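You operate a simulated robot arm through the tools that you are given. There is no shell and no other tool. Be economical: measure what you need, move in short steps, check, and stop when the job is done.

You are at the controls of a simulated two-armed robot. One attempt, no reset.

Task
Take the lid off the jar marked "C1" on the top shelf of the trolley and lay it down there. Put the green stem from the top of the water cooler on the shelf under the wooden bench and the white stem on the top of the low rack. Open the right packing bench drawer, put the foam block on the top of the crate table away in the inside of the right packing bench drawer and shut the drawer again. Pull the trolley rail open. Any order will do.

The check looks at the end state, three seconds after you hand in, the way a careful person would. Anything else that was tipped, shoved, dropped, spilled or broken makes it a failure. Lids that push on must go on centred and level and be pressed home; caps that screw on are set level and turned clockwise until they are tight.

Robot
Two 7-joint arms with two-finger parallel grippers on one trunk, on a base that drives. Base frame: it is fixed to the floor where the robot stands at the start and does not move with it; the origin is under the middle of the robot, x ahead of it, y to its left, z up. Readings come in mm, rad, newtons and seconds.
The left shoulder is at the start at [80, 131, 947], the right one opposite. With the tool pointing down near the work surface each hand reaches from about 400 to 860 mm from the robot's upright axis, wherever it stands, measured 20 degrees to its own side. Places, roughly: foam block (6x6x5 cm) [1000, -8000, 900]; inside of the right packing bench drawer [-5600, -6800, 700]; jar [500, 0, 1000]; right packing bench drawer [-5500, -6800, 700]; shelf under the wooden bench [-3400, 400, 400]; stem [-2250, 500, 750]; top of the low rack [-1000, 400, 800]; trolley rail [900, -200, 1000]. Payload 1.57 kg a hand.
Tool frame (each hand has its own): the origin (TCP) lies between the finger pads and is the grasp point; the fingertips stand 30 mm ahead of it; z points along the fingers, y is the line along which they close. Largest opening 110 mm; finger width 24, thickness 12; the body of the gripper, 48 by 112 mm, starts 78 mm behind the TCP.
Orientation is told as [roll, pitch, yaw] about the base's x, y, z axes, in that order, counted from this pose: with the fingers straight down and closing along the base's y, the tool's x points along the base's -x, its y along +y and its z along -z.

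Tools
- The arms move only by the tool move_arm. It takes "left_plan", "right_plan" or both (then of equal length, played together; a hand with none holds still); each is a list of rows, each an object of numbers (a shift or turn left out is 0, a gripper value left out holds the last): "x", "y", "z": the shift along the base's x, y, z in units of 300 mm (1.0 is 300 mm); "wx", "wy", "wz": the turn, a rotation vector about the base's x, y, z in units of 45 degrees (1.0 is 45 degrees); "gripper": the opening in per cent of the stroke, from 0 (shut) to 100 (fully open). In form: [{"x": .., "y": .., "z": .., "wx": .., "wy": .., "wz": .., "gripper": ..}, ...]. A call has 1 to 10 rows; each row is the pose to reach, as a shift and turn from the pose commanded when the call began. A call with a number of a shift or a turn outside -1 to 1 is refused whole. A row lasts 0.2 s, in which the tool goes at most 50 mm and 0.15 rad; a call with a longer step from one row to the next is refused whole, and so is a gripper value outside its range. Where a pose cannot be reached the arm comes as near as it can. A force on the tool above 40 N (or 10 N above the force at the start of the call, whichever is more), or a blocked arm, ends the call early, and 0.2 s more pass. The fingers move at their own pace (about 108 mm/s each) and stop on an object; they squeeze with about 36 N. The grip force told is the motor's: it shows also when the fingers shut on nothing. Time passes only in rows, and 0.2 s behind the last, so rows that repeat a pose let the fingers close. The reply holds the time, the measured pose of the TCP, the force on the tool along the base axes, the opening and the grip force, in the units named above and with some noise, with the torque about the TCP (base axes, N m) and any sound that the robot's microphone picked up.
- Cameras (640 x 400 px; columns grow to the right, rows downward): "scene" is now at [-76.7, 36.2, 1391.9]; the picture's right is [0.51, -0.86, -0.00], its down [-0.70, -0.42, -0.58] and it looks along [0.50, 0.30, -0.81] (base axes); focal length 214 px, centre (320, 200). "left" rides on the left gripper at [70, -16, -141] in its tool frame; the picture's right is [0.23, 0.97, 0.00], its down [-0.86, 0.20, -0.48] and it looks along [-0.47, 0.11, 0.88] (tool axes); focal length 222 px, centre (320, 200). "right" rides on the right gripper at [70, 16, -141] in its tool frame; the picture's right is [-0.23, 0.97, 0.00], its down [-0.86, -0.20, -0.48] and it looks along [-0.47, -0.11, 0.88] (tool axes); focal length 222 px, centre (320, 200). There is no depth. A picture from a camera that has moved, and an enlarged one, comes with that camera's place and axes in the base frame and with its lens.
- snapshot(camera): a new picture of that camera. It takes no simulated time.
- base_move(legs): drives the robot by 1 to 6 legs, each [ahead, left, turn to the left] in mm, mm and rad, along the robot's own axes; the way and the turn of a leg run together, so that a leg with both is an arc; at most 1500 mm and 3.142 rad a leg. The arms and the cameras ride along, it lands a little off, and it stops where it bumps. It gives what a move gives.
- head_to(pan, tilt): turns the head with the scene camera to pan (to the left, within 1.902 rad either way) and tilt (down, from -0.506 to 1.204), counted from straight ahead of the robot. It gives what a move gives.
- zoom(camera, box): a new picture of the part [left, top, right, bottom] of that camera's present view, enlarged. It takes no simulated time.
- job_done(): hands the job in; it is judged then, once.

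Work in short steps. Places have to be worked out from the pictures, the camera data and where the tool is seen: move nearer, look again, correct. Check each grasp and each placing, and mend what went wrong. You have 165 turns and 138 pictures in all, those below and enlarged ones among them. Open the grippers and draw the arms clear of the work before you hand the job in, unless the task says otherwise; then end with one line.

The tools are called after "Call:" by a JSON object that holds its "op" and its "data". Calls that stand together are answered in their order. move_arm: Moves the arms, as the interface text tells. Its arguments: {"type":"object","properties":{"left_plan":{"type":"array"},"right_plan":{"type":"array"}},"required":[]} The other tools are called the same way: base_move (legs) drives the base; head_to (pan, tilt) turns the head that bears the scene camera; snapshot (camera) takes a picture; zoom (camera, box) takes an enlarged picture of a part of a camera's view; job_done () hands the job in.

At the start:

```text
time_s: 0.0
left_ee_pos: [484.7, 166.2, 1257.0]
left_tool_rot: [0.001, -0.001, 0.002]
left_wrist_force: [0.7, -0.8, -0.5]
left_ft_torque: [0.03, -0.01, 0.04]
left_width: 110.1
left_gripper_force: 0.0
right_ee_pos: [568.9, -236.3, 1263.0]
right_tool_rot: [0.0, 0.001, 0.0]
right_wrist_force: [0.8, -0.3, 0.7]
right_ft_torque: [0.0, 0.01, -0.02]
right_width: 110.1
right_gripper_force: 0.1
robot x, y, heading: [2.1, -4.0, 0.003]
head pan, tilt: [0.541, 0.948]
```

scene: 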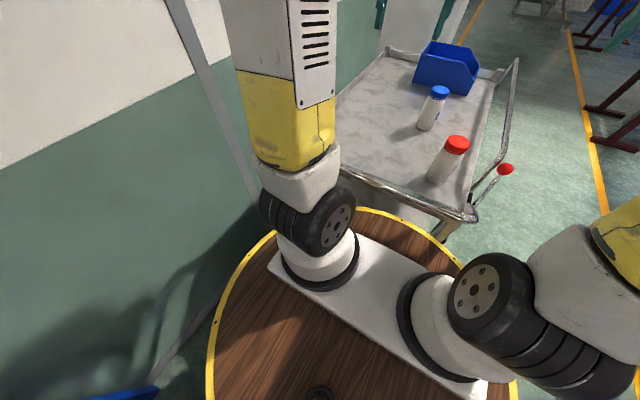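
right: 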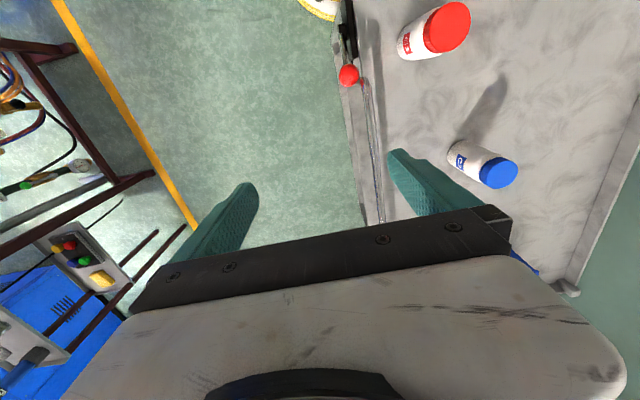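
left: 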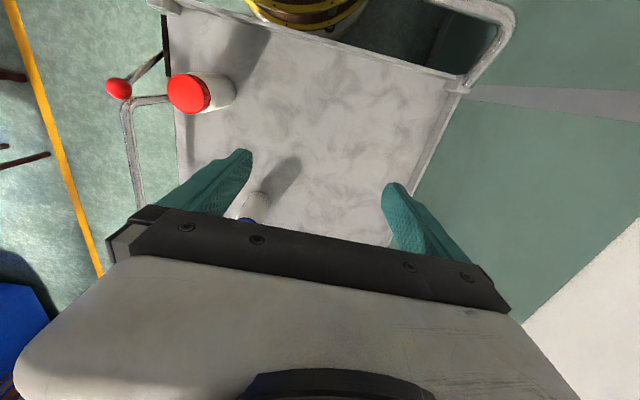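

The pictures show two jars (red-lidded, blue-lidded) on the trolley. I look closer to read the labels.

Call:
{"op": "zoom", "data": {"camera": "right", "box": [340, 0, 540, 200]}}

Call:
{"op": "zoom", "data": {"camera": "scene", "box": [340, 30, 540, 230]}}

```text
2.00 times, centred on (440, 100) of right
camera zoom: at [498.5, -220.9, 1406.1], right [0.23, 0.97, 0.0], down [0.86, -0.2, 0.48], along [0.47, -0.11, -0.88], focal length 444 px, centre (80, 400)
```

zoom: 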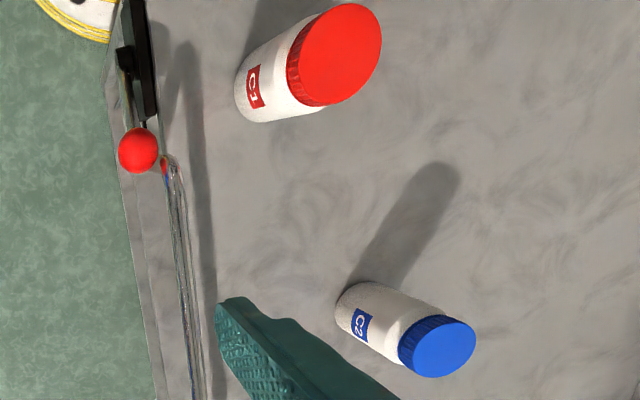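

```text
2.00 times, centred on (440, 130) of scene
camera zoom: at [-76.7, 36.2, 1391.9], right [0.51, -0.86, 0.0], down [-0.7, -0.42, -0.58], along [0.5, 0.3, -0.81], focal length 429 px, centre (80, 340)
```

zoom: 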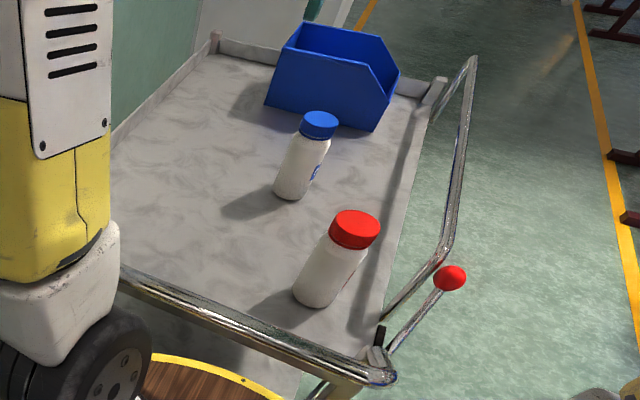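

C1 is the red-lidded jar; triangulated lid top is about [478,-38,1032]. I turn the head to see the trolley's right side, the rail and the red knob.

Call:
{"op": "head_to", "data": {"pan": -0.1, "tilt": 0.75}}

Call:
{"op": "snapshot", "data": {"camera": "scene"}}

```text
time_s: 1.0
left_ee_pos: [485.1, 165.3, 1258.0]
left_tool_rot: [0.001, -0.002, 0.001]
left_wrist_force: [0.7, -0.8, -0.4]
left_ft_torque: [-0.01, 0.02, -0.03]
left_width: 110.0
left_gripper_force: 0.1
right_ee_pos: [568.4, -237.2, 1264.5]
right_tool_rot: [-0.001, -0.002, 0.001]
right_wrist_force: [-0.3, -0.4, -0.2]
right_ft_torque: [0.01, -0.01, 0.01]
right_width: 110.0
right_gripper_force: 0.1
robot x, y, heading: [-0.9, 3.6, 0.002]
head pan, tilt: [-0.099, 0.75]
```

```text
132 pictures are left
camera scene: at [-56.7, -9.5, 1407.3], right [-0.1, -1.0, 0.0], down [-0.68, 0.07, -0.73], along [0.73, -0.07, -0.68], focal length 214 px, centre (320, 200)
```

scene: 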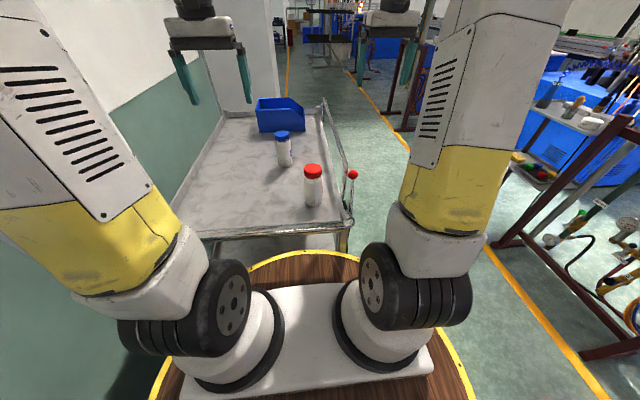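

Call:
{"op": "zoom", "data": {"camera": "scene", "box": [220, 80, 400, 260]}}

```text
2.22 times, centred on (310, 170) of scene
camera zoom: at [-56.7, -9.5, 1407.3], right [-0.1, -1.0, 0.0], down [-0.68, 0.07, -0.73], along [0.73, -0.07, -0.68], focal length 477 px, centre (342, 267)
```

zoom: 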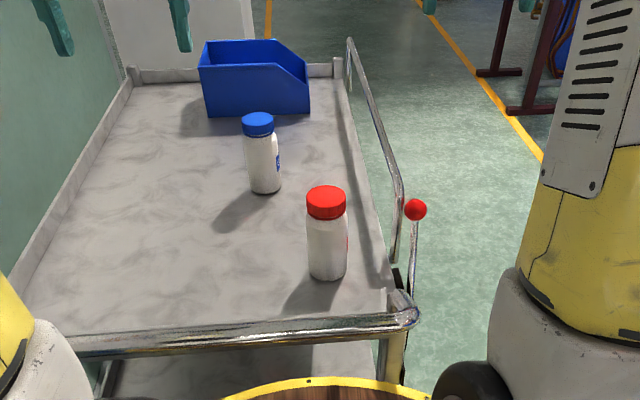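

The red ball lever sits at about [503,-174,992] and the table top near z≈920. I'll hold the jar with the left hand and turn the lid with the right, so I back off 180 mm first for room.

Call:
{"op": "base_move", "data": {"legs": [[-180, 0, 0]]}}

Call:
{"op": "move_arm", "data": {"left_plan": [{"wy": -0.19}, {"wy": -0.38}, {"wy": -0.57}, {"wy": -0.76}, {"wy": -0.95}, {"wy": -1.0}, {"wy": -1.0}], "right_plan": [{"y": -0.1}, {"y": -0.1}, {"y": -0.1}, {"y": -0.1}, {"y": -0.1}, {"y": -0.1}, {"y": -0.1}]}}

Call:
{"op": "snapshot", "data": {"camera": "right"}}

Call:
{"op": "snapshot", "data": {"camera": "left"}}

```text
time_s: 2.5
left_ee_pos: [303.9, 166.0, 1256.5]
left_tool_rot: [-0.001, 0.0, 0.0]
left_wrist_force: [0.0, 0.7, -0.6]
left_ft_torque: [0.02, 0.0, 0.02]
left_width: 110.2
left_gripper_force: 0.1
right_ee_pos: [388.5, -237.1, 1263.2]
right_tool_rot: [0.001, -0.001, -0.001]
right_wrist_force: [1.1, -0.7, 0.4]
right_ft_torque: [-0.01, 0.0, -0.02]
right_width: 109.9
right_gripper_force: 0.1
robot x, y, heading: [-178.9, 3.4, -0.001]
head pan, tilt: [-0.099, 0.75]
```

```text
time_s: 4.1
left_ee_pos: [304.3, 164.9, 1257.3]
left_tool_rot: [0.0, -0.786, -0.002]
left_wrist_force: [0.0, -0.4, -0.4]
left_ft_torque: [0.01, 0.01, -0.01]
left_width: 109.7
left_gripper_force: 0.0
right_ee_pos: [387.6, -267.0, 1263.5]
right_tool_rot: [0.0, 0.0, 0.001]
right_wrist_force: [0.4, 0.4, 0.4]
right_ft_torque: [0.0, 0.02, 0.01]
right_width: 110.1
right_gripper_force: 0.2
robot x, y, heading: [-180.3, 0.2, -0.003]
head pan, tilt: [-0.099, 0.75]
```

```text
130 pictures are left
camera right: at [318.1, -250.6, 1406.1], right [0.23, 0.97, 0.0], down [0.86, -0.2, 0.48], along [0.47, -0.11, -0.88], focal length 222 px, centre (320, 200)
```

right: 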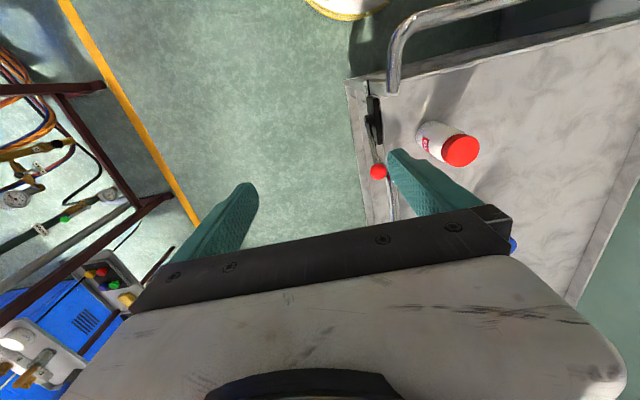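

```text
129 pictures are left
camera left: at [154.3, 151.5, 1306.7], right [-0.16, 0.97, -0.16], down [0.27, 0.2, 0.94], along [0.95, 0.11, -0.29], focal length 222 px, centre (320, 200)
```

left: 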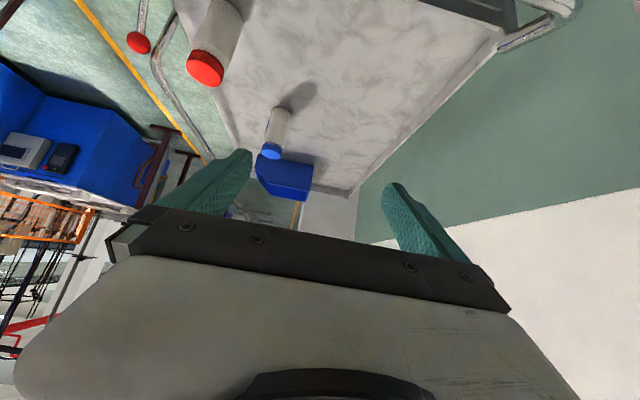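

Lid top refined to [479,-40,1032]; the push handle tube is near x≈295, z≈1000, so I keep the 45° tilt, which passes over it. I yaw the left hand −25° and bring it to a pre-grasp point above and behind the jar.

Call:
{"op": "move_arm", "data": {"left_plan": [{"wz": -0.18, "x": 0.04, "y": -0.07, "z": -0.09}, {"wz": -0.36, "x": 0.08, "y": -0.14, "z": -0.18}, {"wz": -0.555, "x": 0.12, "y": -0.21, "z": -0.28}, {"wz": -0.555, "x": 0.17, "y": -0.29, "z": -0.38}, {"wz": -0.555, "x": 0.21, "y": -0.36, "z": -0.48}, {"wz": -0.555, "x": 0.25, "y": -0.43, "z": -0.58}, {"wz": -0.555, "x": 0.29, "y": -0.5, "z": -0.67}, {"wz": -0.555, "x": 0.337, "y": -0.57, "z": -0.767}, {"wz": -0.555, "x": 0.337, "y": -0.57, "z": -0.767}]}}

Call:
{"op": "snapshot", "data": {"camera": "left"}}

Call:
{"op": "snapshot", "data": {"camera": "scene"}}

```text
refused: row 3 steps farther than a row can; nothing moved
```

```text
128 pictures are left
camera left: at [154.3, 151.5, 1306.7], right [-0.16, 0.97, -0.16], down [0.27, 0.2, 0.94], along [0.95, 0.11, -0.29], focal length 222 px, centre (320, 200)
```

left: 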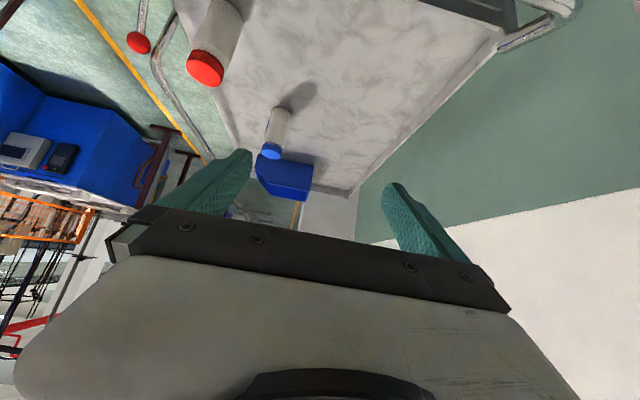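

```text
127 pictures are left
camera scene: at [-237.2, -9.6, 1407.4], right [-0.1, -1.0, 0.0], down [-0.68, 0.07, -0.73], along [0.73, -0.07, -0.68], focal length 214 px, centre (320, 200)
```

scene: 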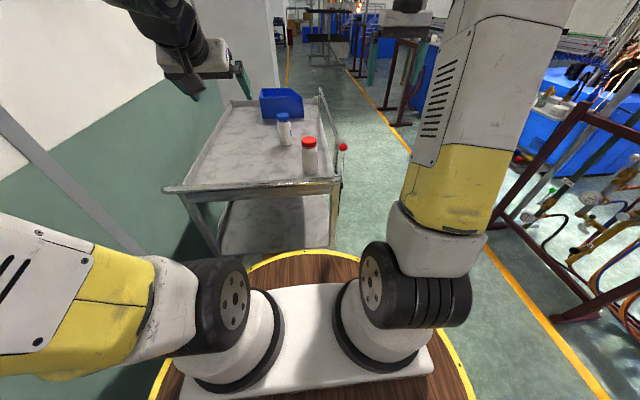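

The yaw step was slightly too big; I repeat it with smaller increments.

Call:
{"op": "move_arm", "data": {"left_plan": [{"wz": -0.18, "x": 0.04, "y": -0.07, "z": -0.09}, {"wz": -0.36, "x": 0.08, "y": -0.14, "z": -0.18}, {"wz": -0.54, "x": 0.12, "y": -0.21, "z": -0.28}, {"wz": -0.555, "x": 0.17, "y": -0.29, "z": -0.38}, {"wz": -0.555, "x": 0.21, "y": -0.36, "z": -0.48}, {"wz": -0.555, "x": 0.25, "y": -0.43, "z": -0.58}, {"wz": -0.555, "x": 0.29, "y": -0.5, "z": -0.67}, {"wz": -0.555, "x": 0.337, "y": -0.57, "z": -0.767}, {"wz": -0.555, "x": 0.337, "y": -0.57, "z": -0.767}]}}

Call:
{"op": "snapshot", "data": {"camera": "left"}}

Call:
{"op": "zoom", "data": {"camera": "scene", "box": [200, 60, 400, 260]}}

```text
time_s: 6.1
left_ee_pos: [404.5, -5.9, 1028.1]
left_tool_rot: [-0.001, -0.784, -0.435]
left_wrist_force: [0.5, 0.0, 0.1]
left_ft_torque: [0.0, -0.02, 0.02]
left_width: 110.1
left_gripper_force: 0.0
left hand out of reach, approached as far as the arm can: row 6
right_ee_pos: [387.6, -266.5, 1263.6]
right_tool_rot: [0.001, 0.002, -0.001]
right_wrist_force: [0.6, 0.0, 1.2]
right_ft_torque: [0.0, 0.01, 0.03]
right_width: 109.9
right_gripper_force: 0.0
robot x, y, heading: [-178.8, 3.7, -0.001]
head pan, tilt: [-0.099, 0.75]
```

```text
126 pictures are left
camera left: at [262.0, 45.2, 1077.7], right [0.27, 0.95, -0.16], down [0.33, 0.07, 0.94], along [0.91, -0.3, -0.29], focal length 222 px, centre (320, 200)
```

left: 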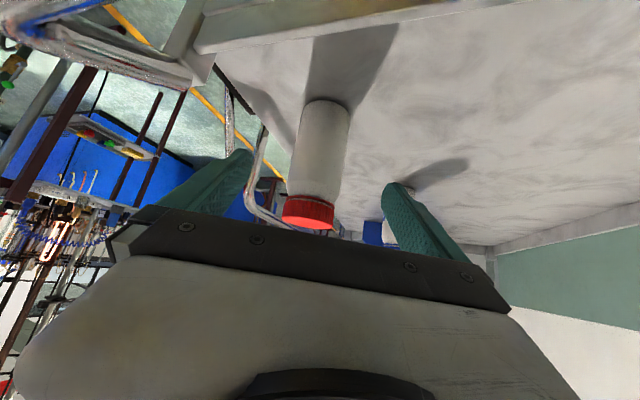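

```text
2.00 times, centred on (300, 160) of scene
camera zoom: at [-237.1, -9.7, 1407.4], right [-0.1, -1.0, 0.0], down [-0.68, 0.07, -0.73], along [0.73, -0.07, -0.68], focal length 429 px, centre (360, 280)
```

zoom: 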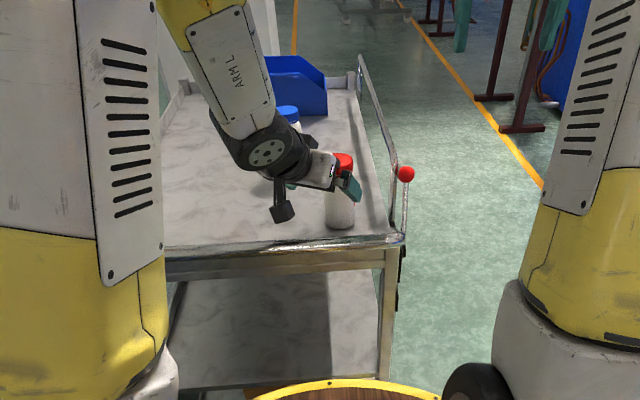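

The left camera shows the jar centred between the fingers. I advance the left hand along its axis around the jar body, leaving the fingers open.

Call:
{"op": "move_arm", "data": {"left_plan": [{"x": 0.053, "y": -0.025, "z": -0.059}, {"x": 0.107, "y": -0.05, "z": -0.118}, {"x": 0.16, "y": -0.075, "z": -0.177}, {"x": 0.214, "y": -0.099, "z": -0.236}, {"x": 0.214, "y": -0.099, "z": -0.236}]}}

Call:
{"op": "snapshot", "data": {"camera": "left"}}

Call:
{"op": "zoom", "data": {"camera": "right", "box": [340, 50, 540, 220]}}

```text
time_s: 7.3
left_ee_pos: [470.1, -34.7, 956.4]
left_tool_rot: [0.0, -0.784, -0.436]
left_wrist_force: [0.6, 0.0, 0.1]
left_ft_torque: [-0.02, -0.03, 0.0]
left_width: 109.8
left_gripper_force: 0.1
right_ee_pos: [387.6, -266.8, 1262.5]
right_tool_rot: [0.0, -0.001, 0.0]
right_wrist_force: [0.5, 0.5, -0.1]
right_ft_torque: [-0.02, 0.01, 0.02]
right_width: 109.9
right_gripper_force: 0.0
robot x, y, heading: [-181.1, -2.4, 0.002]
head pan, tilt: [-0.099, 0.75]
```

```text
124 pictures are left
camera left: at [326.9, 15.5, 1005.9], right [0.27, 0.95, -0.16], down [0.33, 0.07, 0.94], along [0.91, -0.3, -0.29], focal length 222 px, centre (320, 200)
```

left: 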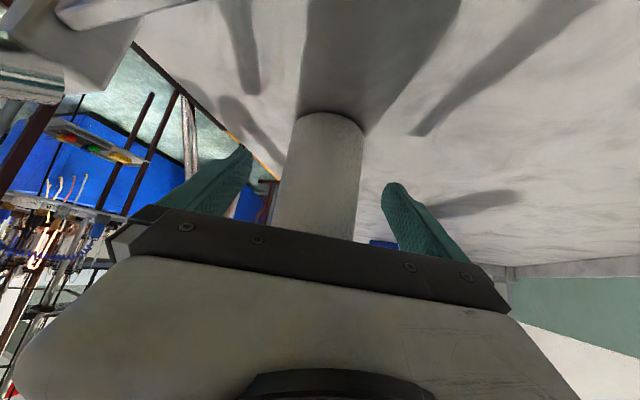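

```text
2.35 times, centred on (440, 135) of right
camera zoom: at [318.2, -250.6, 1406.1], right [0.23, 0.97, 0.0], down [0.86, -0.2, 0.48], along [0.47, -0.11, -0.88], focal length 523 px, centre (38, 353)
```

zoom: 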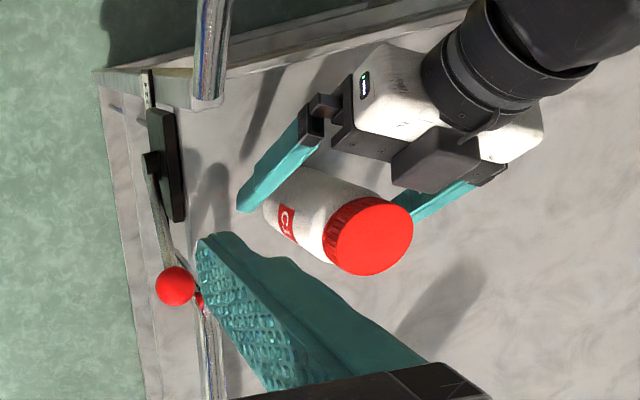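

The jar is centred between the left fingers within about a millimetre. I close the left gripper on it.

Call:
{"op": "move_arm", "data": {"left_plan": [{"gripper": 60}, {"gripper": 0}, {"gripper": 0}, {"gripper": 0}]}}

Call:
{"op": "zoom", "data": {"camera": "right", "box": [340, 50, 540, 220]}}

```text
time_s: 8.3
left_ee_pos: [468.9, -36.3, 956.6]
left_tool_rot: [0.001, -0.784, -0.436]
left_wrist_force: [0.8, 0.3, 0.1]
left_ft_torque: [-0.02, -0.02, 0.03]
left_width: 58.6
left_gripper_force: 35.4
right_ee_pos: [388.3, -267.1, 1262.5]
right_tool_rot: [0.0, -0.001, -0.001]
right_wrist_force: [-0.5, -0.5, -0.1]
right_ft_torque: [0.0, 0.02, 0.0]
right_width: 109.9
right_gripper_force: 0.1
robot x, y, heading: [-179.9, -0.9, -0.0]
head pan, tilt: [-0.099, 0.75]
```

```text
2.35 times, centred on (440, 135) of right
camera zoom: at [318.2, -250.6, 1406.0], right [0.23, 0.97, 0.0], down [0.86, -0.2, 0.48], along [0.47, -0.11, -0.88], focal length 523 px, centre (38, 353)
```

zoom: 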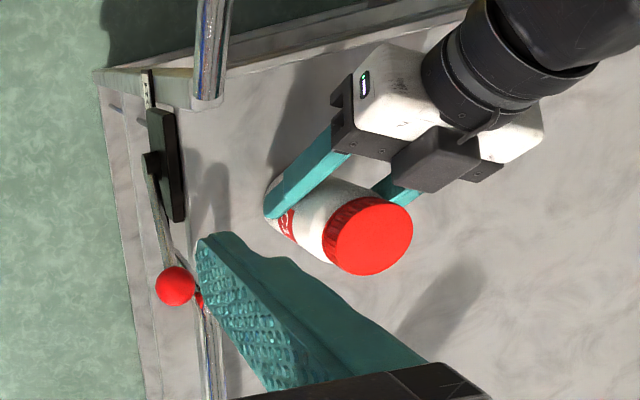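

Jar is held (58.6 mm) and didn't shift; lid centre about [480,-39,1032]. I bring the right hand above the lid, turned to yaw −45° first.

Call:
{"op": "move_arm", "data": {"right_plan": [{"x": 0.05, "y": 0.12, "z": 0, "wz": -0.17, "gripper": 75}, {"x": 0.1, "y": 0.24, "z": -0.05, "wz": -0.34}, {"x": 0.15, "y": 0.37, "z": -0.13, "wz": -0.51}, {"x": 0.2, "y": 0.5, "z": -0.2, "wz": -0.68}, {"x": 0.255, "y": 0.63, "z": -0.27, "wz": -0.85}, {"x": 0.307, "y": 0.76, "z": -0.34, "wz": -1.0}, {"x": 0.307, "y": 0.76, "z": -0.41, "wz": -1.0}, {"x": 0.307, "y": 0.76, "z": -0.41, "wz": -1.0}]}}

Call:
{"op": "snapshot", "data": {"camera": "right"}}

Call:
{"op": "zoom", "data": {"camera": "scene", "box": [220, 60, 400, 240]}}

```text
time_s: 10.3
left_ee_pos: [480.4, 0.8, 959.4]
left_tool_rot: [-0.011, -0.789, -0.364]
left_wrist_force: [0.5, 0.9, -0.8]
left_ft_torque: [0.01, 0.01, -0.04]
left_width: 58.7
left_gripper_force: 36.4
right_ee_pos: [483.3, -64.2, 1153.1]
right_tool_rot: [0.02, -0.009, -0.827]
right_wrist_force: [-0.3, 0.4, 0.0]
right_ft_torque: [-0.03, 0.0, 0.04]
right_width: 82.5
right_gripper_force: 0.1
robot x, y, heading: [-178.1, 2.2, 0.003]
head pan, tilt: [-0.099, 0.75]
stopped in row 8 (right hand): the arm was blocked; the commanded pose is now the measured one
```

```text
121 pictures are left
camera right: at [445.3, -2.1, 1295.4], right [0.87, 0.49, 0.02], down [0.42, -0.77, 0.48], along [0.25, -0.41, -0.88], focal length 222 px, centre (320, 200)
```

right: 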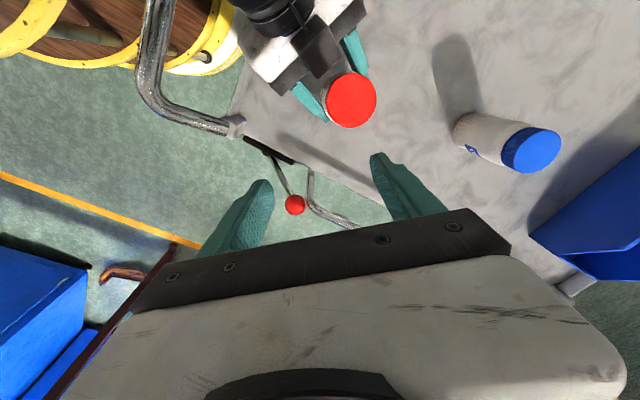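

```text
2.22 times, centred on (310, 150) of scene
camera zoom: at [-237.0, -9.6, 1407.4], right [-0.1, -1.0, 0.0], down [-0.68, 0.07, -0.73], along [0.73, -0.07, -0.68], focal length 477 px, centre (342, 311)
```

zoom: 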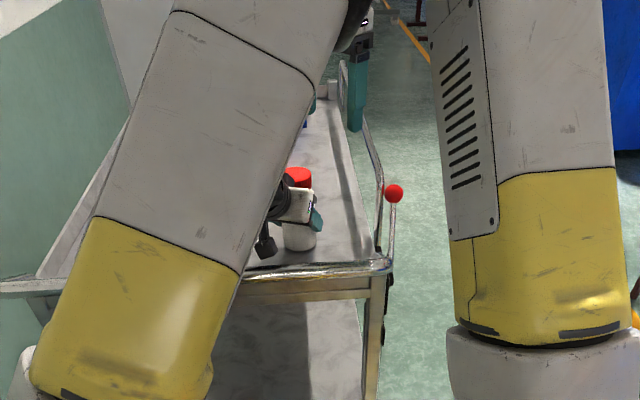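

The arms touched each other and the left hand, with the jar still gripped, was pushed about 37 mm in +y. I look at the whole arm layout before moving back.

Call:
{"op": "snapshot", "data": {"camera": "scene"}}

```text
119 pictures are left
camera scene: at [-237.0, -9.6, 1407.4], right [-0.1, -1.0, 0.0], down [-0.68, 0.07, -0.73], along [0.73, -0.07, -0.68], focal length 214 px, centre (320, 200)
```

scene: 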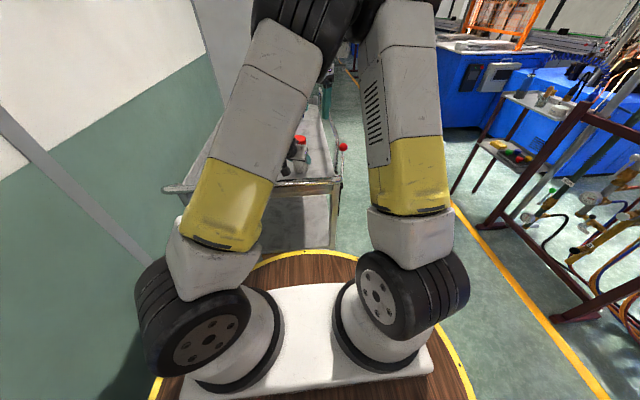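

The elbows met in the middle. I retreat the right hand the way it came, keeping the left still gripping the jar.

Call:
{"op": "move_arm", "data": {"right_plan": [{"y": -0.1, "z": 0.08, "wz": 0.1}, {"x": -0.05, "y": -0.22, "z": 0.15, "wz": 0.27}, {"x": -0.1, "y": -0.35, "z": 0.22, "wz": 0.44}, {"x": -0.15, "y": -0.48, "z": 0.28, "wz": 0.61}, {"x": -0.2, "y": -0.62, "z": 0.34, "wz": 0.78}, {"x": -0.25, "y": -0.76, "z": 0.34, "wz": 0.95}, {"x": -0.25, "y": -0.9, "z": 0.34, "wz": 1.0}, {"x": -0.25, "y": -1.0, "z": 0.34, "wz": 1.0}]}}

Call:
{"op": "zoom", "data": {"camera": "right", "box": [340, 0, 640, 220]}}

```text
time_s: 12.1
left_ee_pos: [480.0, 1.5, 957.8]
left_tool_rot: [-0.011, -0.79, -0.362]
left_wrist_force: [0.2, 0.4, -1.4]
left_ft_torque: [0.01, 0.03, -0.02]
left_width: 58.8
left_gripper_force: 36.2
right_ee_pos: [407.4, -361.8, 1255.0]
right_tool_rot: [0.021, -0.009, -0.037]
right_wrist_force: [0.6, 0.2, 0.8]
right_ft_torque: [-0.03, 0.01, 0.01]
right_width: 82.4
right_gripper_force: 0.0
robot x, y, heading: [-179.6, 4.4, -0.001]
head pan, tilt: [-0.099, 0.75]
```

```text
1.82 times, centred on (490, 110) of right
camera zoom: at [337.2, -346.1, 1397.5], right [0.26, 0.96, 0.02], down [0.84, -0.24, 0.48], along [0.47, -0.11, -0.88], focal length 404 px, centre (11, 364)
```

zoom: 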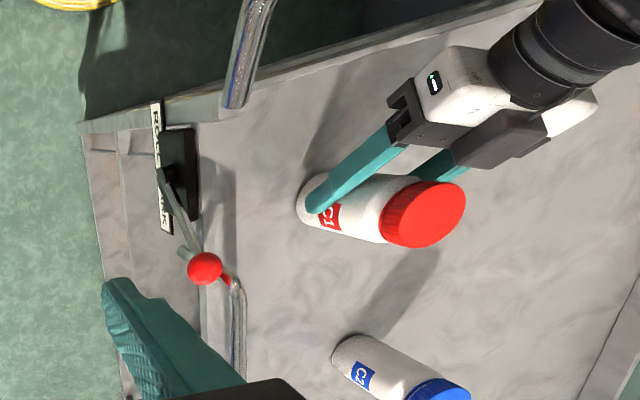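

The jar is upright and still held. I slide it back to its original place with the left hand.

Call:
{"op": "move_arm", "data": {"left_plan": [{"x": -0.012, "y": -0.04, "wz": -0.03}, {"x": -0.025, "y": -0.083, "wz": -0.06}, {"x": -0.037, "y": -0.125, "z": -0.004, "wz": -0.094, "wx": 0.014}, {"x": -0.037, "y": -0.125, "z": -0.004, "wz": -0.094, "wx": 0.014}]}}

Call:
{"op": "snapshot", "data": {"camera": "scene"}}

```text
time_s: 13.1
left_ee_pos: [468.6, -37.6, 957.1]
left_tool_rot: [0.001, -0.783, -0.447]
left_wrist_force: [0.0, -0.1, -1.2]
left_ft_torque: [0.0, 0.03, 0.04]
left_width: 58.9
left_gripper_force: 35.8
right_ee_pos: [407.4, -362.5, 1254.3]
right_tool_rot: [0.02, -0.01, -0.039]
right_wrist_force: [0.5, 0.6, 0.6]
right_ft_torque: [-0.01, 0.0, 0.02]
right_width: 82.4
right_gripper_force: 0.0
robot x, y, heading: [-180.3, -1.5, -0.001]
head pan, tilt: [-0.099, 0.75]
```

```text
117 pictures are left
camera scene: at [-237.0, -9.7, 1407.4], right [-0.1, -1.0, 0.0], down [-0.68, 0.07, -0.73], along [0.73, -0.07, -0.68], focal length 214 px, centre (320, 200)
```

scene: 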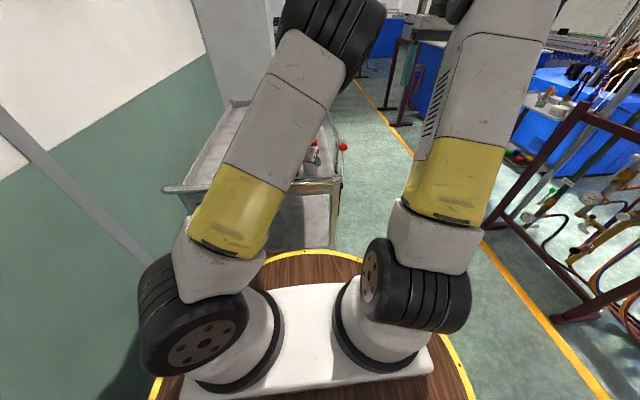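

Jar is back at its place. The left elbow had folded inwards; I'll release, retreat, and restage with the robot shifted right so the left arm works straight ahead with yaw 0.

Call:
{"op": "move_arm", "data": {"left_plan": [{"gripper": 100}, {"gripper": 100}, {"gripper": 100}, {"x": -0.08, "y": 0.037, "z": 0.089}, {"x": -0.16, "y": 0.075, "z": 0.178}, {"x": -0.24, "y": 0.112, "z": 0.267}, {"x": -0.24, "y": 0.112, "z": 0.43}, {"x": -0.24, "y": 0.112, "z": 0.58}, {"x": -0.24, "y": 0.112, "z": 0.72}, {"x": -0.24, "y": 0.112, "z": 0.72}]}}

Call:
{"op": "move_arm", "data": {"left_plan": [{"y": 0.1, "wz": 0.19}, {"y": 0.2, "x": -0.1, "wz": 0.38}, {"y": 0.3, "x": -0.2, "z": 0.1, "wz": 0.56}, {"y": 0.45, "x": -0.2, "z": 0.1, "wz": 0.56}, {"y": 0.6, "x": -0.2, "z": 0.1, "wz": 0.56}, {"y": 0.6, "x": -0.2, "z": 0.1, "wz": 0.56}]}}

Call:
{"op": "base_move", "data": {"legs": [[-50, -140, 0]]}}

Call:
{"op": "snapshot", "data": {"camera": "scene"}}

Call:
{"op": "snapshot", "data": {"camera": "left"}}

```text
time_s: 15.3
left_ee_pos: [396.0, -2.2, 1173.0]
left_tool_rot: [0.002, -0.785, -0.448]
left_wrist_force: [-0.2, 0.0, 0.6]
left_ft_torque: [-0.02, 0.02, 0.01]
left_width: 110.3
left_gripper_force: 0.1
right_ee_pos: [407.9, -362.2, 1254.8]
right_tool_rot: [0.02, -0.01, -0.04]
right_wrist_force: [0.4, -0.3, 1.1]
right_ft_torque: [0.01, 0.02, -0.01]
right_width: 82.4
right_gripper_force: 0.0
robot x, y, heading: [-180.3, 2.1, 0.001]
head pan, tilt: [-0.099, 0.75]
```

```text
refused: row 3 steps farther than a row can; nothing moved
```

```text
time_s: 16.7
left_ee_pos: [345.1, -143.0, 1172.4]
left_tool_rot: [0.002, -0.785, -0.449]
left_wrist_force: [0.3, -0.4, -0.6]
left_ft_torque: [0.0, -0.01, -0.01]
left_width: 109.9
left_gripper_force: 0.0
right_ee_pos: [356.1, -502.5, 1254.6]
right_tool_rot: [0.022, -0.008, -0.04]
right_wrist_force: [1.5, -0.2, -0.4]
right_ft_torque: [0.0, 0.02, 0.0]
right_width: 82.6
right_gripper_force: 0.0
robot x, y, heading: [-233.9, -136.3, 0.0]
head pan, tilt: [-0.099, 0.75]
```

```text
116 pictures are left
camera scene: at [-287.7, -149.0, 1407.4], right [-0.1, -0.99, 0.0], down [-0.68, 0.07, -0.73], along [0.73, -0.07, -0.68], focal length 214 px, centre (320, 200)
```

scene: 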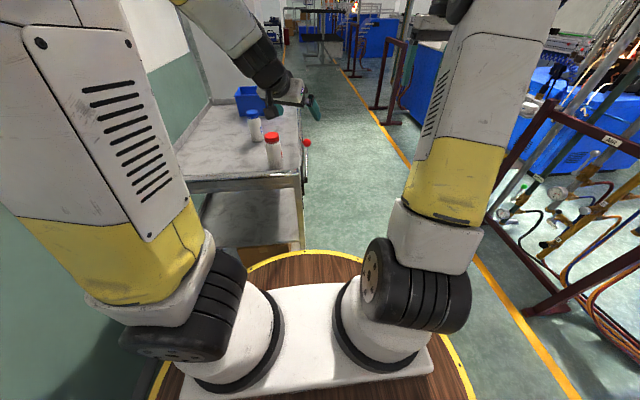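

```text
115 pictures are left
camera left: at [203.6, -91.0, 1221.6], right [0.28, 0.95, -0.16], down [0.33, 0.06, 0.94], along [0.9, -0.31, -0.29], focal length 222 px, centre (320, 200)
```

left: 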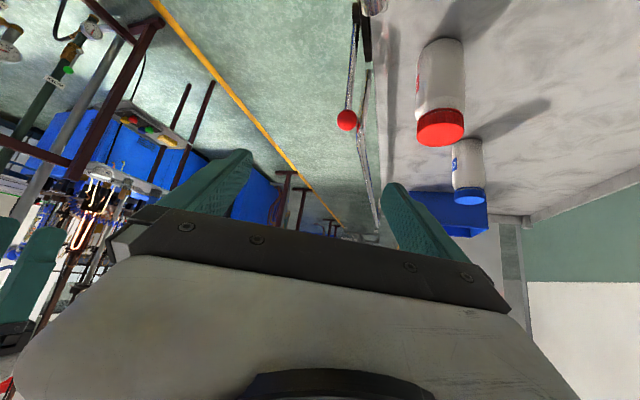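

Left elbow is outward again after raising. I straighten the left hand's yaw to 0 and bring it in line behind the jar, still high.

Call:
{"op": "move_arm", "data": {"left_plan": [{"wz": 0.18, "y": 0.08, "x": 0.04}, {"wz": 0.36, "y": 0.17, "x": 0.08}, {"wz": 0.53, "y": 0.26, "x": 0.13}, {"wz": 0.571, "y": 0.347, "x": 0.177}, {"wz": 0.571, "y": 0.347, "x": 0.177, "z": -0.1}, {"wz": 0.571, "y": 0.347, "x": 0.177, "z": -0.2}, {"wz": 0.571, "y": 0.347, "x": 0.177, "z": -0.3}, {"wz": 0.571, "y": 0.347, "x": 0.177, "z": -0.4}, {"wz": 0.571, "y": 0.347, "x": 0.177, "z": -0.483}, {"wz": 0.571, "y": 0.347, "x": 0.177, "z": -0.483}]}}

Call:
{"op": "snapshot", "data": {"camera": "scene"}}

Call:
{"op": "snapshot", "data": {"camera": "left"}}

```text
time_s: 18.9
left_ee_pos: [397.8, -39.9, 1027.9]
left_tool_rot: [0.003, -0.785, 0.0]
left_wrist_force: [0.1, 0.3, 0.4]
left_ft_torque: [0.0, -0.04, 0.0]
left_width: 110.1
left_gripper_force: 0.0
right_ee_pos: [356.9, -502.1, 1254.1]
right_tool_rot: [0.02, -0.009, -0.039]
right_wrist_force: [-0.2, -0.1, 0.2]
right_ft_torque: [0.0, 0.03, 0.0]
right_width: 82.4
right_gripper_force: 0.1
robot x, y, heading: [-230.1, -140.2, 0.001]
head pan, tilt: [-0.099, 0.75]
```

```text
114 pictures are left
camera scene: at [-287.8, -149.1, 1407.4], right [-0.1, -0.99, 0.0], down [-0.68, 0.07, -0.73], along [0.73, -0.07, -0.68], focal length 214 px, centre (320, 200)
```

scene: 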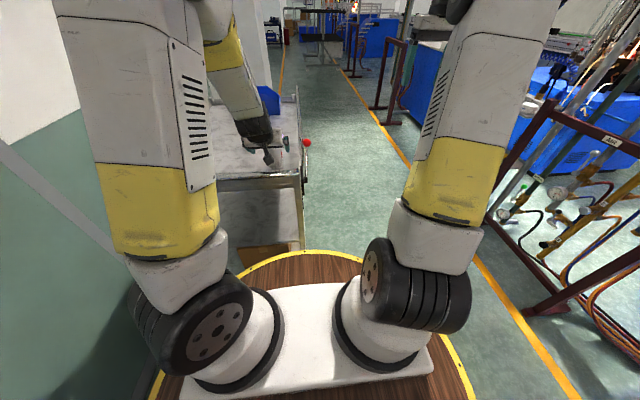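

```text
113 pictures are left
camera left: at [248.8, -53.4, 1076.6], right [-0.16, 0.97, -0.16], down [0.27, 0.2, 0.94], along [0.95, 0.11, -0.29], focal length 222 px, centre (320, 200)
```

left: 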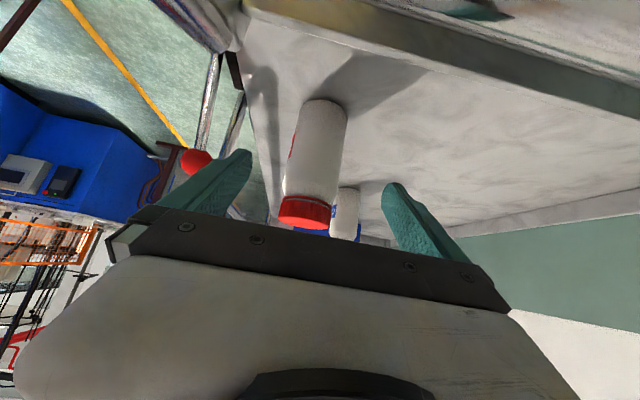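

Posture is good and the jar is centred. I advance along the tool axis and close the left gripper on the jar body.

Call:
{"op": "move_arm", "data": {"left_plan": [{"x": 0.06, "z": -0.06, "y": -0.003}, {"x": 0.12, "z": -0.12, "y": -0.005}, {"x": 0.18, "z": -0.18, "y": -0.005}, {"x": 0.236, "z": -0.236, "y": -0.005}, {"x": 0.236, "z": -0.236, "y": -0.005}, {"x": 0.236, "z": -0.236, "y": -0.005, "gripper": 60}, {"x": 0.236, "z": -0.236, "y": -0.005, "gripper": 0}, {"x": 0.236, "z": -0.236, "y": -0.005, "gripper": 0}, {"x": 0.236, "z": -0.236, "y": -0.005, "gripper": 0}]}}

Call:
{"op": "snapshot", "data": {"camera": "right"}}

```text
time_s: 20.9
left_ee_pos: [469.6, -40.4, 956.6]
left_tool_rot: [0.004, -0.784, 0.0]
left_wrist_force: [9.1, 0.8, -6.9]
left_ft_torque: [0.11, -0.76, 0.11]
left_width: 58.9
left_gripper_force: 35.6
right_ee_pos: [357.3, -501.3, 1253.5]
right_tool_rot: [0.021, -0.007, -0.04]
right_wrist_force: [0.2, -1.2, -0.5]
right_ft_torque: [0.0, 0.0, 0.0]
right_width: 82.5
right_gripper_force: 0.0
robot x, y, heading: [-229.1, -139.3, -0.002]
head pan, tilt: [-0.099, 0.75]
```

```text
112 pictures are left
camera right: at [287.0, -485.9, 1397.0], right [0.27, 0.96, 0.02], down [0.84, -0.24, 0.48], along [0.47, -0.11, -0.88], focal length 222 px, centre (320, 200)
```

right: 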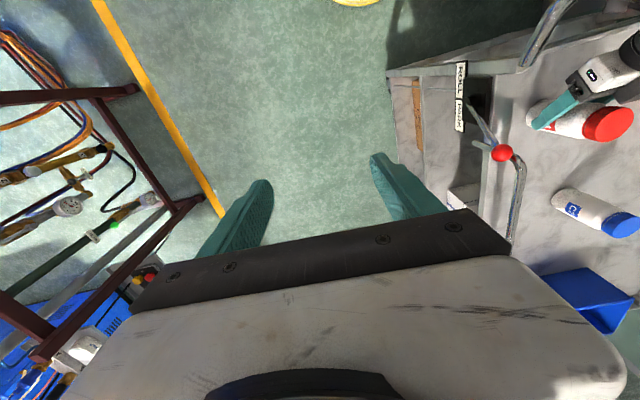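

The jar is gripped again (58.9 mm). I bring the right hand towards the jar in two stages, high first.

Call:
{"op": "move_arm", "data": {"right_plan": [{"x": 0.05, "y": 0.14, "wz": 0.05}, {"x": 0.1, "y": 0.28, "wz": 0.05}, {"x": 0.16, "y": 0.42, "wz": 0.05}, {"x": 0.22, "y": 0.56, "wz": 0.05}, {"x": 0.28, "y": 0.7, "wz": 0.05}, {"x": 0.34, "y": 0.84, "wz": 0.05}, {"x": 0.38, "y": 0.98, "wz": 0.05}, {"x": 0.38, "y": 0.98, "wz": 0.05}]}}

Call:
{"op": "snapshot", "data": {"camera": "scene"}}

Call:
{"op": "snapshot", "data": {"camera": "right"}}

```text
time_s: 22.7
left_ee_pos: [468.9, -40.6, 956.3]
left_tool_rot: [0.003, -0.783, 0.0]
left_wrist_force: [9.6, 1.1, -3.2]
left_ft_torque: [-0.04, -0.17, -0.07]
left_width: 58.8
left_gripper_force: 36.2
right_ee_pos: [471.8, -209.5, 1253.7]
right_tool_rot: [0.021, -0.006, -0.002]
right_wrist_force: [-0.7, 0.8, -0.4]
right_ft_torque: [0.0, 0.0, -0.01]
right_width: 82.5
right_gripper_force: 0.0
robot x, y, heading: [-233.7, -136.8, -0.0]
head pan, tilt: [-0.099, 0.75]
```

```text
111 pictures are left
camera scene: at [-287.2, -149.0, 1407.4], right [-0.1, -0.99, 0.0], down [-0.68, 0.07, -0.73], along [0.73, -0.07, -0.68], focal length 214 px, centre (320, 200)
```

scene: 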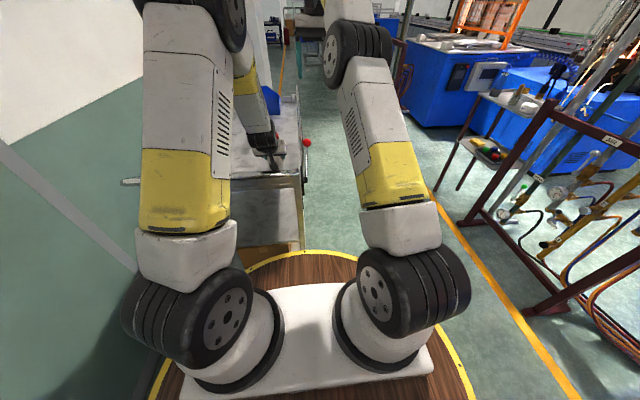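

```text
110 pictures are left
camera right: at [399.9, -195.6, 1395.7], right [0.23, 0.97, 0.02], down [0.85, -0.21, 0.48], along [0.47, -0.09, -0.88], focal length 222 px, centre (320, 200)
```

right: 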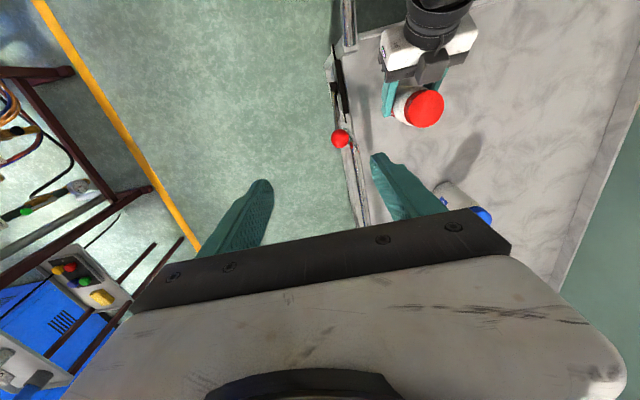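

There is a gap between the elbows; I go on in a small step, descending slightly, and check again.

Call:
{"op": "move_arm", "data": {"right_plan": [{"x": 0.01, "y": 0.13, "z": -0.05}, {"x": 0.02, "y": 0.26, "z": -0.1}, {"x": 0.02, "y": 0.26, "z": -0.1}]}}

Call:
{"op": "snapshot", "data": {"camera": "scene"}}

```text
time_s: 23.5
left_ee_pos: [469.5, -39.2, 956.7]
left_tool_rot: [0.005, -0.784, 0.0]
left_wrist_force: [8.8, 1.8, -2.9]
left_ft_torque: [-0.04, -0.15, -0.18]
left_width: 58.5
left_gripper_force: 35.5
right_ee_pos: [475.5, -131.1, 1224.4]
right_tool_rot: [0.02, -0.008, -0.001]
right_wrist_force: [0.1, 0.0, -0.1]
right_ft_torque: [0.01, 0.03, -0.02]
right_width: 82.7
right_gripper_force: 0.1
robot x, y, heading: [-232.4, -138.6, -0.0]
head pan, tilt: [-0.099, 0.75]
```

```text
109 pictures are left
camera scene: at [-287.2, -149.0, 1407.4], right [-0.1, -0.99, 0.0], down [-0.68, 0.07, -0.73], along [0.73, -0.07, -0.68], focal length 214 px, centre (320, 200)
```

scene: 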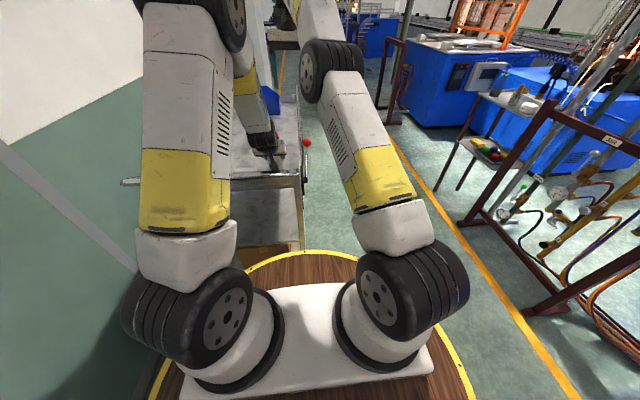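

Gap remains enough. I continue to above the lid at z≈1140.

Call:
{"op": "move_arm", "data": {"right_plan": [{"x": 0.005, "y": 0.1, "z": -0.1, "wx": -0.026, "wy": 0.01}, {"x": 0.01, "y": 0.2, "z": -0.2, "wx": -0.026, "wy": 0.01}, {"x": 0.014, "y": 0.3, "z": -0.28, "wx": -0.026, "wy": 0.01}, {"x": 0.014, "y": 0.3, "z": -0.28, "wx": -0.026, "wy": 0.01}]}}

Call:
{"op": "snapshot", "data": {"camera": "scene"}}

Call:
{"op": "snapshot", "data": {"camera": "right"}}

```text
time_s: 24.5
left_ee_pos: [470.3, -40.1, 955.4]
left_tool_rot: [0.004, -0.782, -0.001]
left_wrist_force: [7.1, 0.4, -2.4]
left_ft_torque: [-0.02, -0.11, -0.17]
left_width: 58.6
left_gripper_force: 35.7
right_ee_pos: [481.3, -40.1, 1139.7]
right_tool_rot: [0.0, 0.0, -0.002]
right_wrist_force: [0.2, -0.8, 0.8]
right_ft_torque: [-0.03, -0.01, -0.01]
right_width: 82.4
right_gripper_force: 0.0
robot x, y, heading: [-228.7, -137.0, 0.0]
head pan, tilt: [-0.099, 0.75]
```

```text
108 pictures are left
camera scene: at [-287.2, -149.0, 1407.4], right [-0.1, -0.99, 0.0], down [-0.68, 0.07, -0.73], along [0.73, -0.07, -0.68], focal length 214 px, centre (320, 200)
```

scene: 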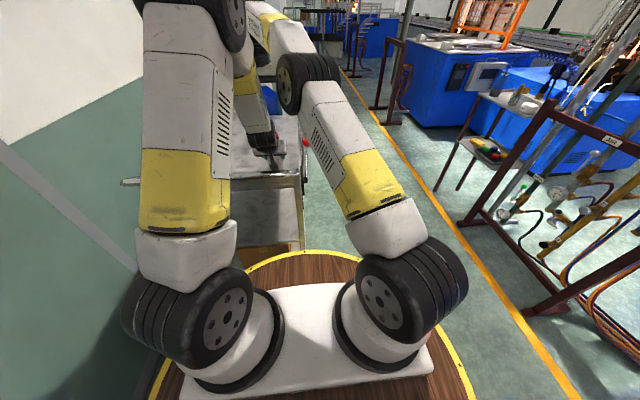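

```text
107 pictures are left
camera right: at [411.4, -23.3, 1282.4], right [0.23, 0.97, 0.0], down [0.85, -0.2, 0.48], along [0.47, -0.11, -0.88], focal length 222 px, centre (320, 200)
```

right: 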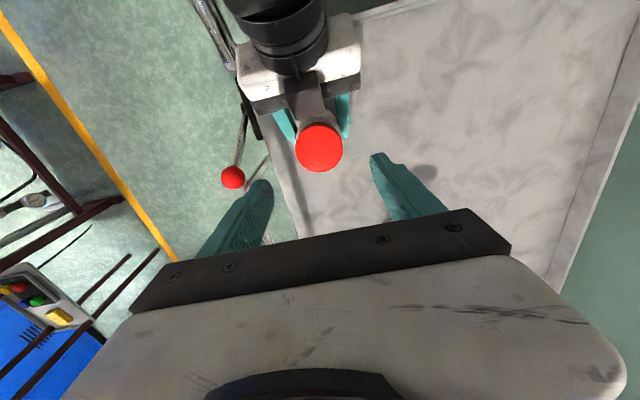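

Right hand is centred over the lid. I turn it to yaw −30° and lower it over the lid (TCP to z≈1038), then close.

Call:
{"op": "move_arm", "data": {"right_plan": [{"wz": -0.18, "x": -0.005}, {"wz": -0.36, "x": -0.005}, {"wz": -0.54, "x": -0.005}, {"wz": -0.66, "x": -0.005, "z": -0.1}, {"wz": -0.66, "x": -0.005, "z": -0.2}, {"wz": -0.66, "x": -0.005, "z": -0.28}, {"wz": -0.66, "x": -0.005, "z": -0.34}, {"wz": -0.66, "x": -0.005, "z": -0.34, "gripper": 0}, {"wz": -0.66, "x": -0.005, "z": -0.34, "gripper": 0}, {"wz": -0.66, "x": -0.005, "z": -0.34, "gripper": 0}]}}

Call:
{"op": "snapshot", "data": {"camera": "right"}}

```text
time_s: 26.7
left_ee_pos: [469.3, -39.3, 955.5]
left_tool_rot: [0.001, -0.785, -0.001]
left_wrist_force: [4.4, 1.8, 0.1]
left_ft_torque: [-0.17, -0.37, -0.01]
left_width: 58.5
left_gripper_force: 36.9
right_ee_pos: [478.6, -40.0, 1039.2]
right_tool_rot: [0.0, -0.001, -0.521]
right_wrist_force: [0.6, -1.6, -1.2]
right_ft_torque: [0.14, -0.03, -0.09]
right_width: 52.7
right_gripper_force: 35.8
robot x, y, heading: [-232.0, -141.0, -0.0]
head pan, tilt: [-0.099, 0.75]
```

```text
106 pictures are left
camera right: at [427.0, 8.6, 1181.1], right [0.68, 0.73, 0.0], down [0.64, -0.6, 0.48], along [0.35, -0.33, -0.88], focal length 222 px, centre (320, 200)
```

right: 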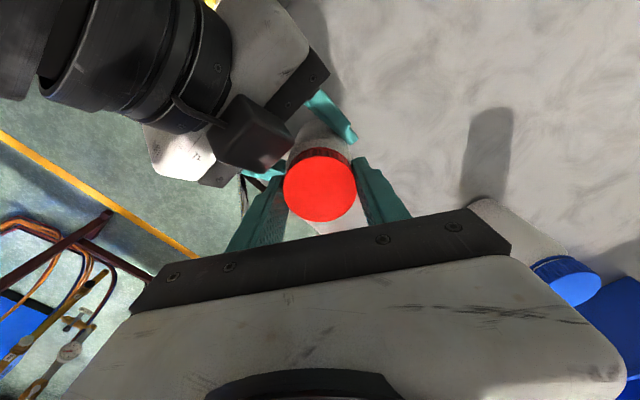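

Lid gripped at 52.7 mm. I test with a 15° counter-clockwise turn and read the torque.

Call:
{"op": "move_arm", "data": {"right_plan": [{"wz": 0.11}, {"wz": 0.22}, {"wz": 0.33}, {"wz": 0.33}]}}

```text
time_s: 27.7
left_ee_pos: [470.7, -40.5, 956.0]
left_tool_rot: [0.003, -0.785, 0.0]
left_wrist_force: [7.1, 0.9, 0.0]
left_ft_torque: [-0.48, 1.82, 0.08]
left_width: 57.5
left_gripper_force: 35.7
right_ee_pos: [479.2, -39.7, 1039.9]
right_tool_rot: [0.002, 0.0, -0.259]
right_wrist_force: [4.9, -1.2, 6.8]
right_ft_torque: [0.23, -0.39, 0.07]
right_width: 52.0
right_gripper_force: 36.3
robot x, y, heading: [-228.8, -139.6, 0.002]
head pan, tilt: [-0.099, 0.75]
```

Torque stays small with a small axial force, as though the lid is turning on a thread. I turn on to yaw +30° with a slight rise.

Call:
{"op": "move_arm", "data": {"right_plan": [{"wz": 0.17, "z": 0.001}, {"wz": 0.34, "z": 0.002}, {"wz": 0.51, "z": 0.003}, {"wz": 0.68, "z": 0.004}, {"wz": 0.85, "z": 0.005}, {"wz": 0.99, "z": 0.005}, {"wz": 0.99, "z": 0.005}]}}

Call:
{"op": "zoom", "data": {"camera": "right", "box": [200, 80, 440, 260]}}

```text
time_s: 29.3
left_ee_pos: [469.4, -39.7, 956.0]
left_tool_rot: [0.003, -0.786, -0.001]
left_wrist_force: [7.9, 3.0, -4.2]
left_ft_torque: [-0.09, 0.21, 0.07]
left_width: 57.6
left_gripper_force: 36.0
right_ee_pos: [479.8, -39.4, 1040.1]
right_tool_rot: [0.002, 0.002, 0.519]
right_wrist_force: [-5.2, -3.5, 1.9]
right_ft_torque: [-0.1, -0.01, 0.04]
right_width: 52.0
right_gripper_force: 36.0
robot x, y, heading: [-231.0, -141.2, 0.001]
head pan, tilt: [-0.099, 0.75]
```

```text
2.22 times, centred on (320, 170) of right
camera zoom: at [411.0, -60.5, 1182.6], right [-0.29, 0.96, 0.0], down [0.84, 0.25, 0.48], along [0.46, 0.14, -0.88], focal length 494 px, centre (320, 267)
```

zoom: 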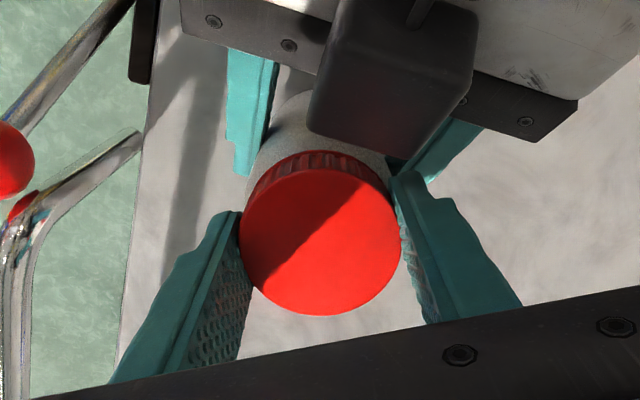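

Total 75° turned without resistance. I try a gentle 6 mm lift to see if the lid comes off.

Call:
{"op": "move_arm", "data": {"right_plan": [{"z": 0.007}, {"z": 0.014}, {"z": 0.02}, {"z": 0.02}]}}

Call:
{"op": "zoom", "data": {"camera": "right", "box": [200, 80, 440, 260]}}

```text
time_s: 30.3
left_ee_pos: [470.8, -40.3, 958.8]
left_tool_rot: [-0.002, -0.79, 0.002]
left_wrist_force: [-8.3, 3.6, 29.4]
left_ft_torque: [-0.87, -0.28, 0.06]
left_width: 57.9
left_gripper_force: 36.1
right_ee_pos: [479.3, -40.9, 1044.4]
right_tool_rot: [0.0, 0.003, 0.517]
right_wrist_force: [8.8, -4.1, -31.5]
right_ft_torque: [0.35, -0.68, 0.1]
right_width: 51.9
right_gripper_force: 36.1
robot x, y, heading: [-231.6, -138.6, -0.002]
head pan, tilt: [-0.099, 0.75]
```

```text
2.22 times, centred on (320, 170) of right
camera zoom: at [411.2, -60.7, 1187.0], right [-0.28, 0.96, 0.0], down [0.84, 0.25, 0.48], along [0.46, 0.13, -0.88], focal length 494 px, centre (320, 267)
```

zoom: 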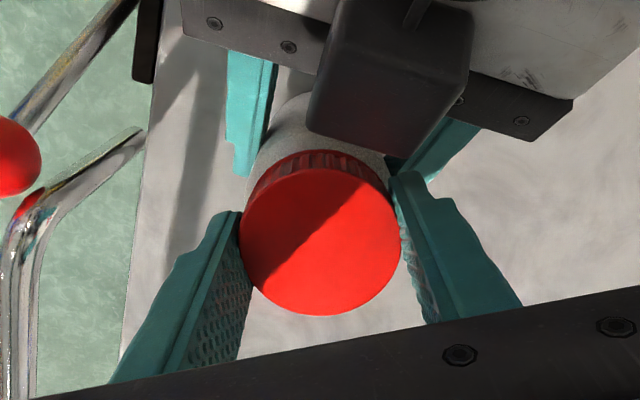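

It resists at 31 N, so it's a screw cap; closed fingers (38 mm radius) clear the left hand all round. I release the lift and keep turning counter-clockwise without regripping.

Call:
{"op": "move_arm", "data": {"right_plan": [{"z": -0.01}, {"z": -0.015}, {"wz": 0.17, "z": -0.014}, {"wz": 0.34, "z": -0.013}, {"wz": 0.51, "z": -0.012}, {"wz": 0.68, "z": -0.011}, {"wz": 0.85, "z": -0.01}, {"wz": 1.0, "z": -0.01}]}}

Call:
{"op": "move_arm", "data": {"right_plan": [{"wz": 0.17, "z": 0.001}, {"wz": 0.34, "z": 0.002}, {"wz": 0.51, "z": 0.003}, {"wz": 0.68, "z": 0.004}, {"wz": 0.85, "z": 0.005}, {"wz": 1.0, "z": 0.005}]}}

```text
time_s: 32.1
left_ee_pos: [469.0, -41.1, 954.8]
left_tool_rot: [0.003, -0.781, -0.003]
left_wrist_force: [-7.9, -6.8, 11.4]
left_ft_torque: [1.08, -0.73, -0.56]
left_width: 58.2
left_gripper_force: 36.2
right_ee_pos: [482.4, -38.4, 1045.1]
right_tool_rot: [-0.004, -0.006, 1.306]
right_wrist_force: [28.0, 15.9, -6.5]
right_ft_torque: [-0.13, 0.25, -0.76]
right_width: 51.3
right_gripper_force: 35.5
robot x, y, heading: [-227.9, -141.3, -0.002]
head pan, tilt: [-0.099, 0.75]
```

```text
time_s: 33.1
left_ee_pos: [469.1, -41.6, 955.5]
left_tool_rot: [0.004, -0.783, -0.005]
left_wrist_force: [2.4, 2.0, -6.6]
left_ft_torque: [-0.37, -1.9, -0.04]
left_width: 58.4
left_gripper_force: 35.6
right_ee_pos: [481.6, -39.8, 1044.0]
right_tool_rot: [-0.007, -0.004, 1.774]
right_wrist_force: [5.4, 0.1, 1.0]
right_ft_torque: [0.38, 0.93, -0.19]
right_width: 51.6
right_gripper_force: 36.6
robot x, y, heading: [-227.0, -137.2, 0.006]
head pan, tilt: [-0.099, 0.75]
stopped in row 4 (right hand): the force on the tool passed its limit at 44 N (the readings are from after the stop); the commanded pose is now the measured one
```

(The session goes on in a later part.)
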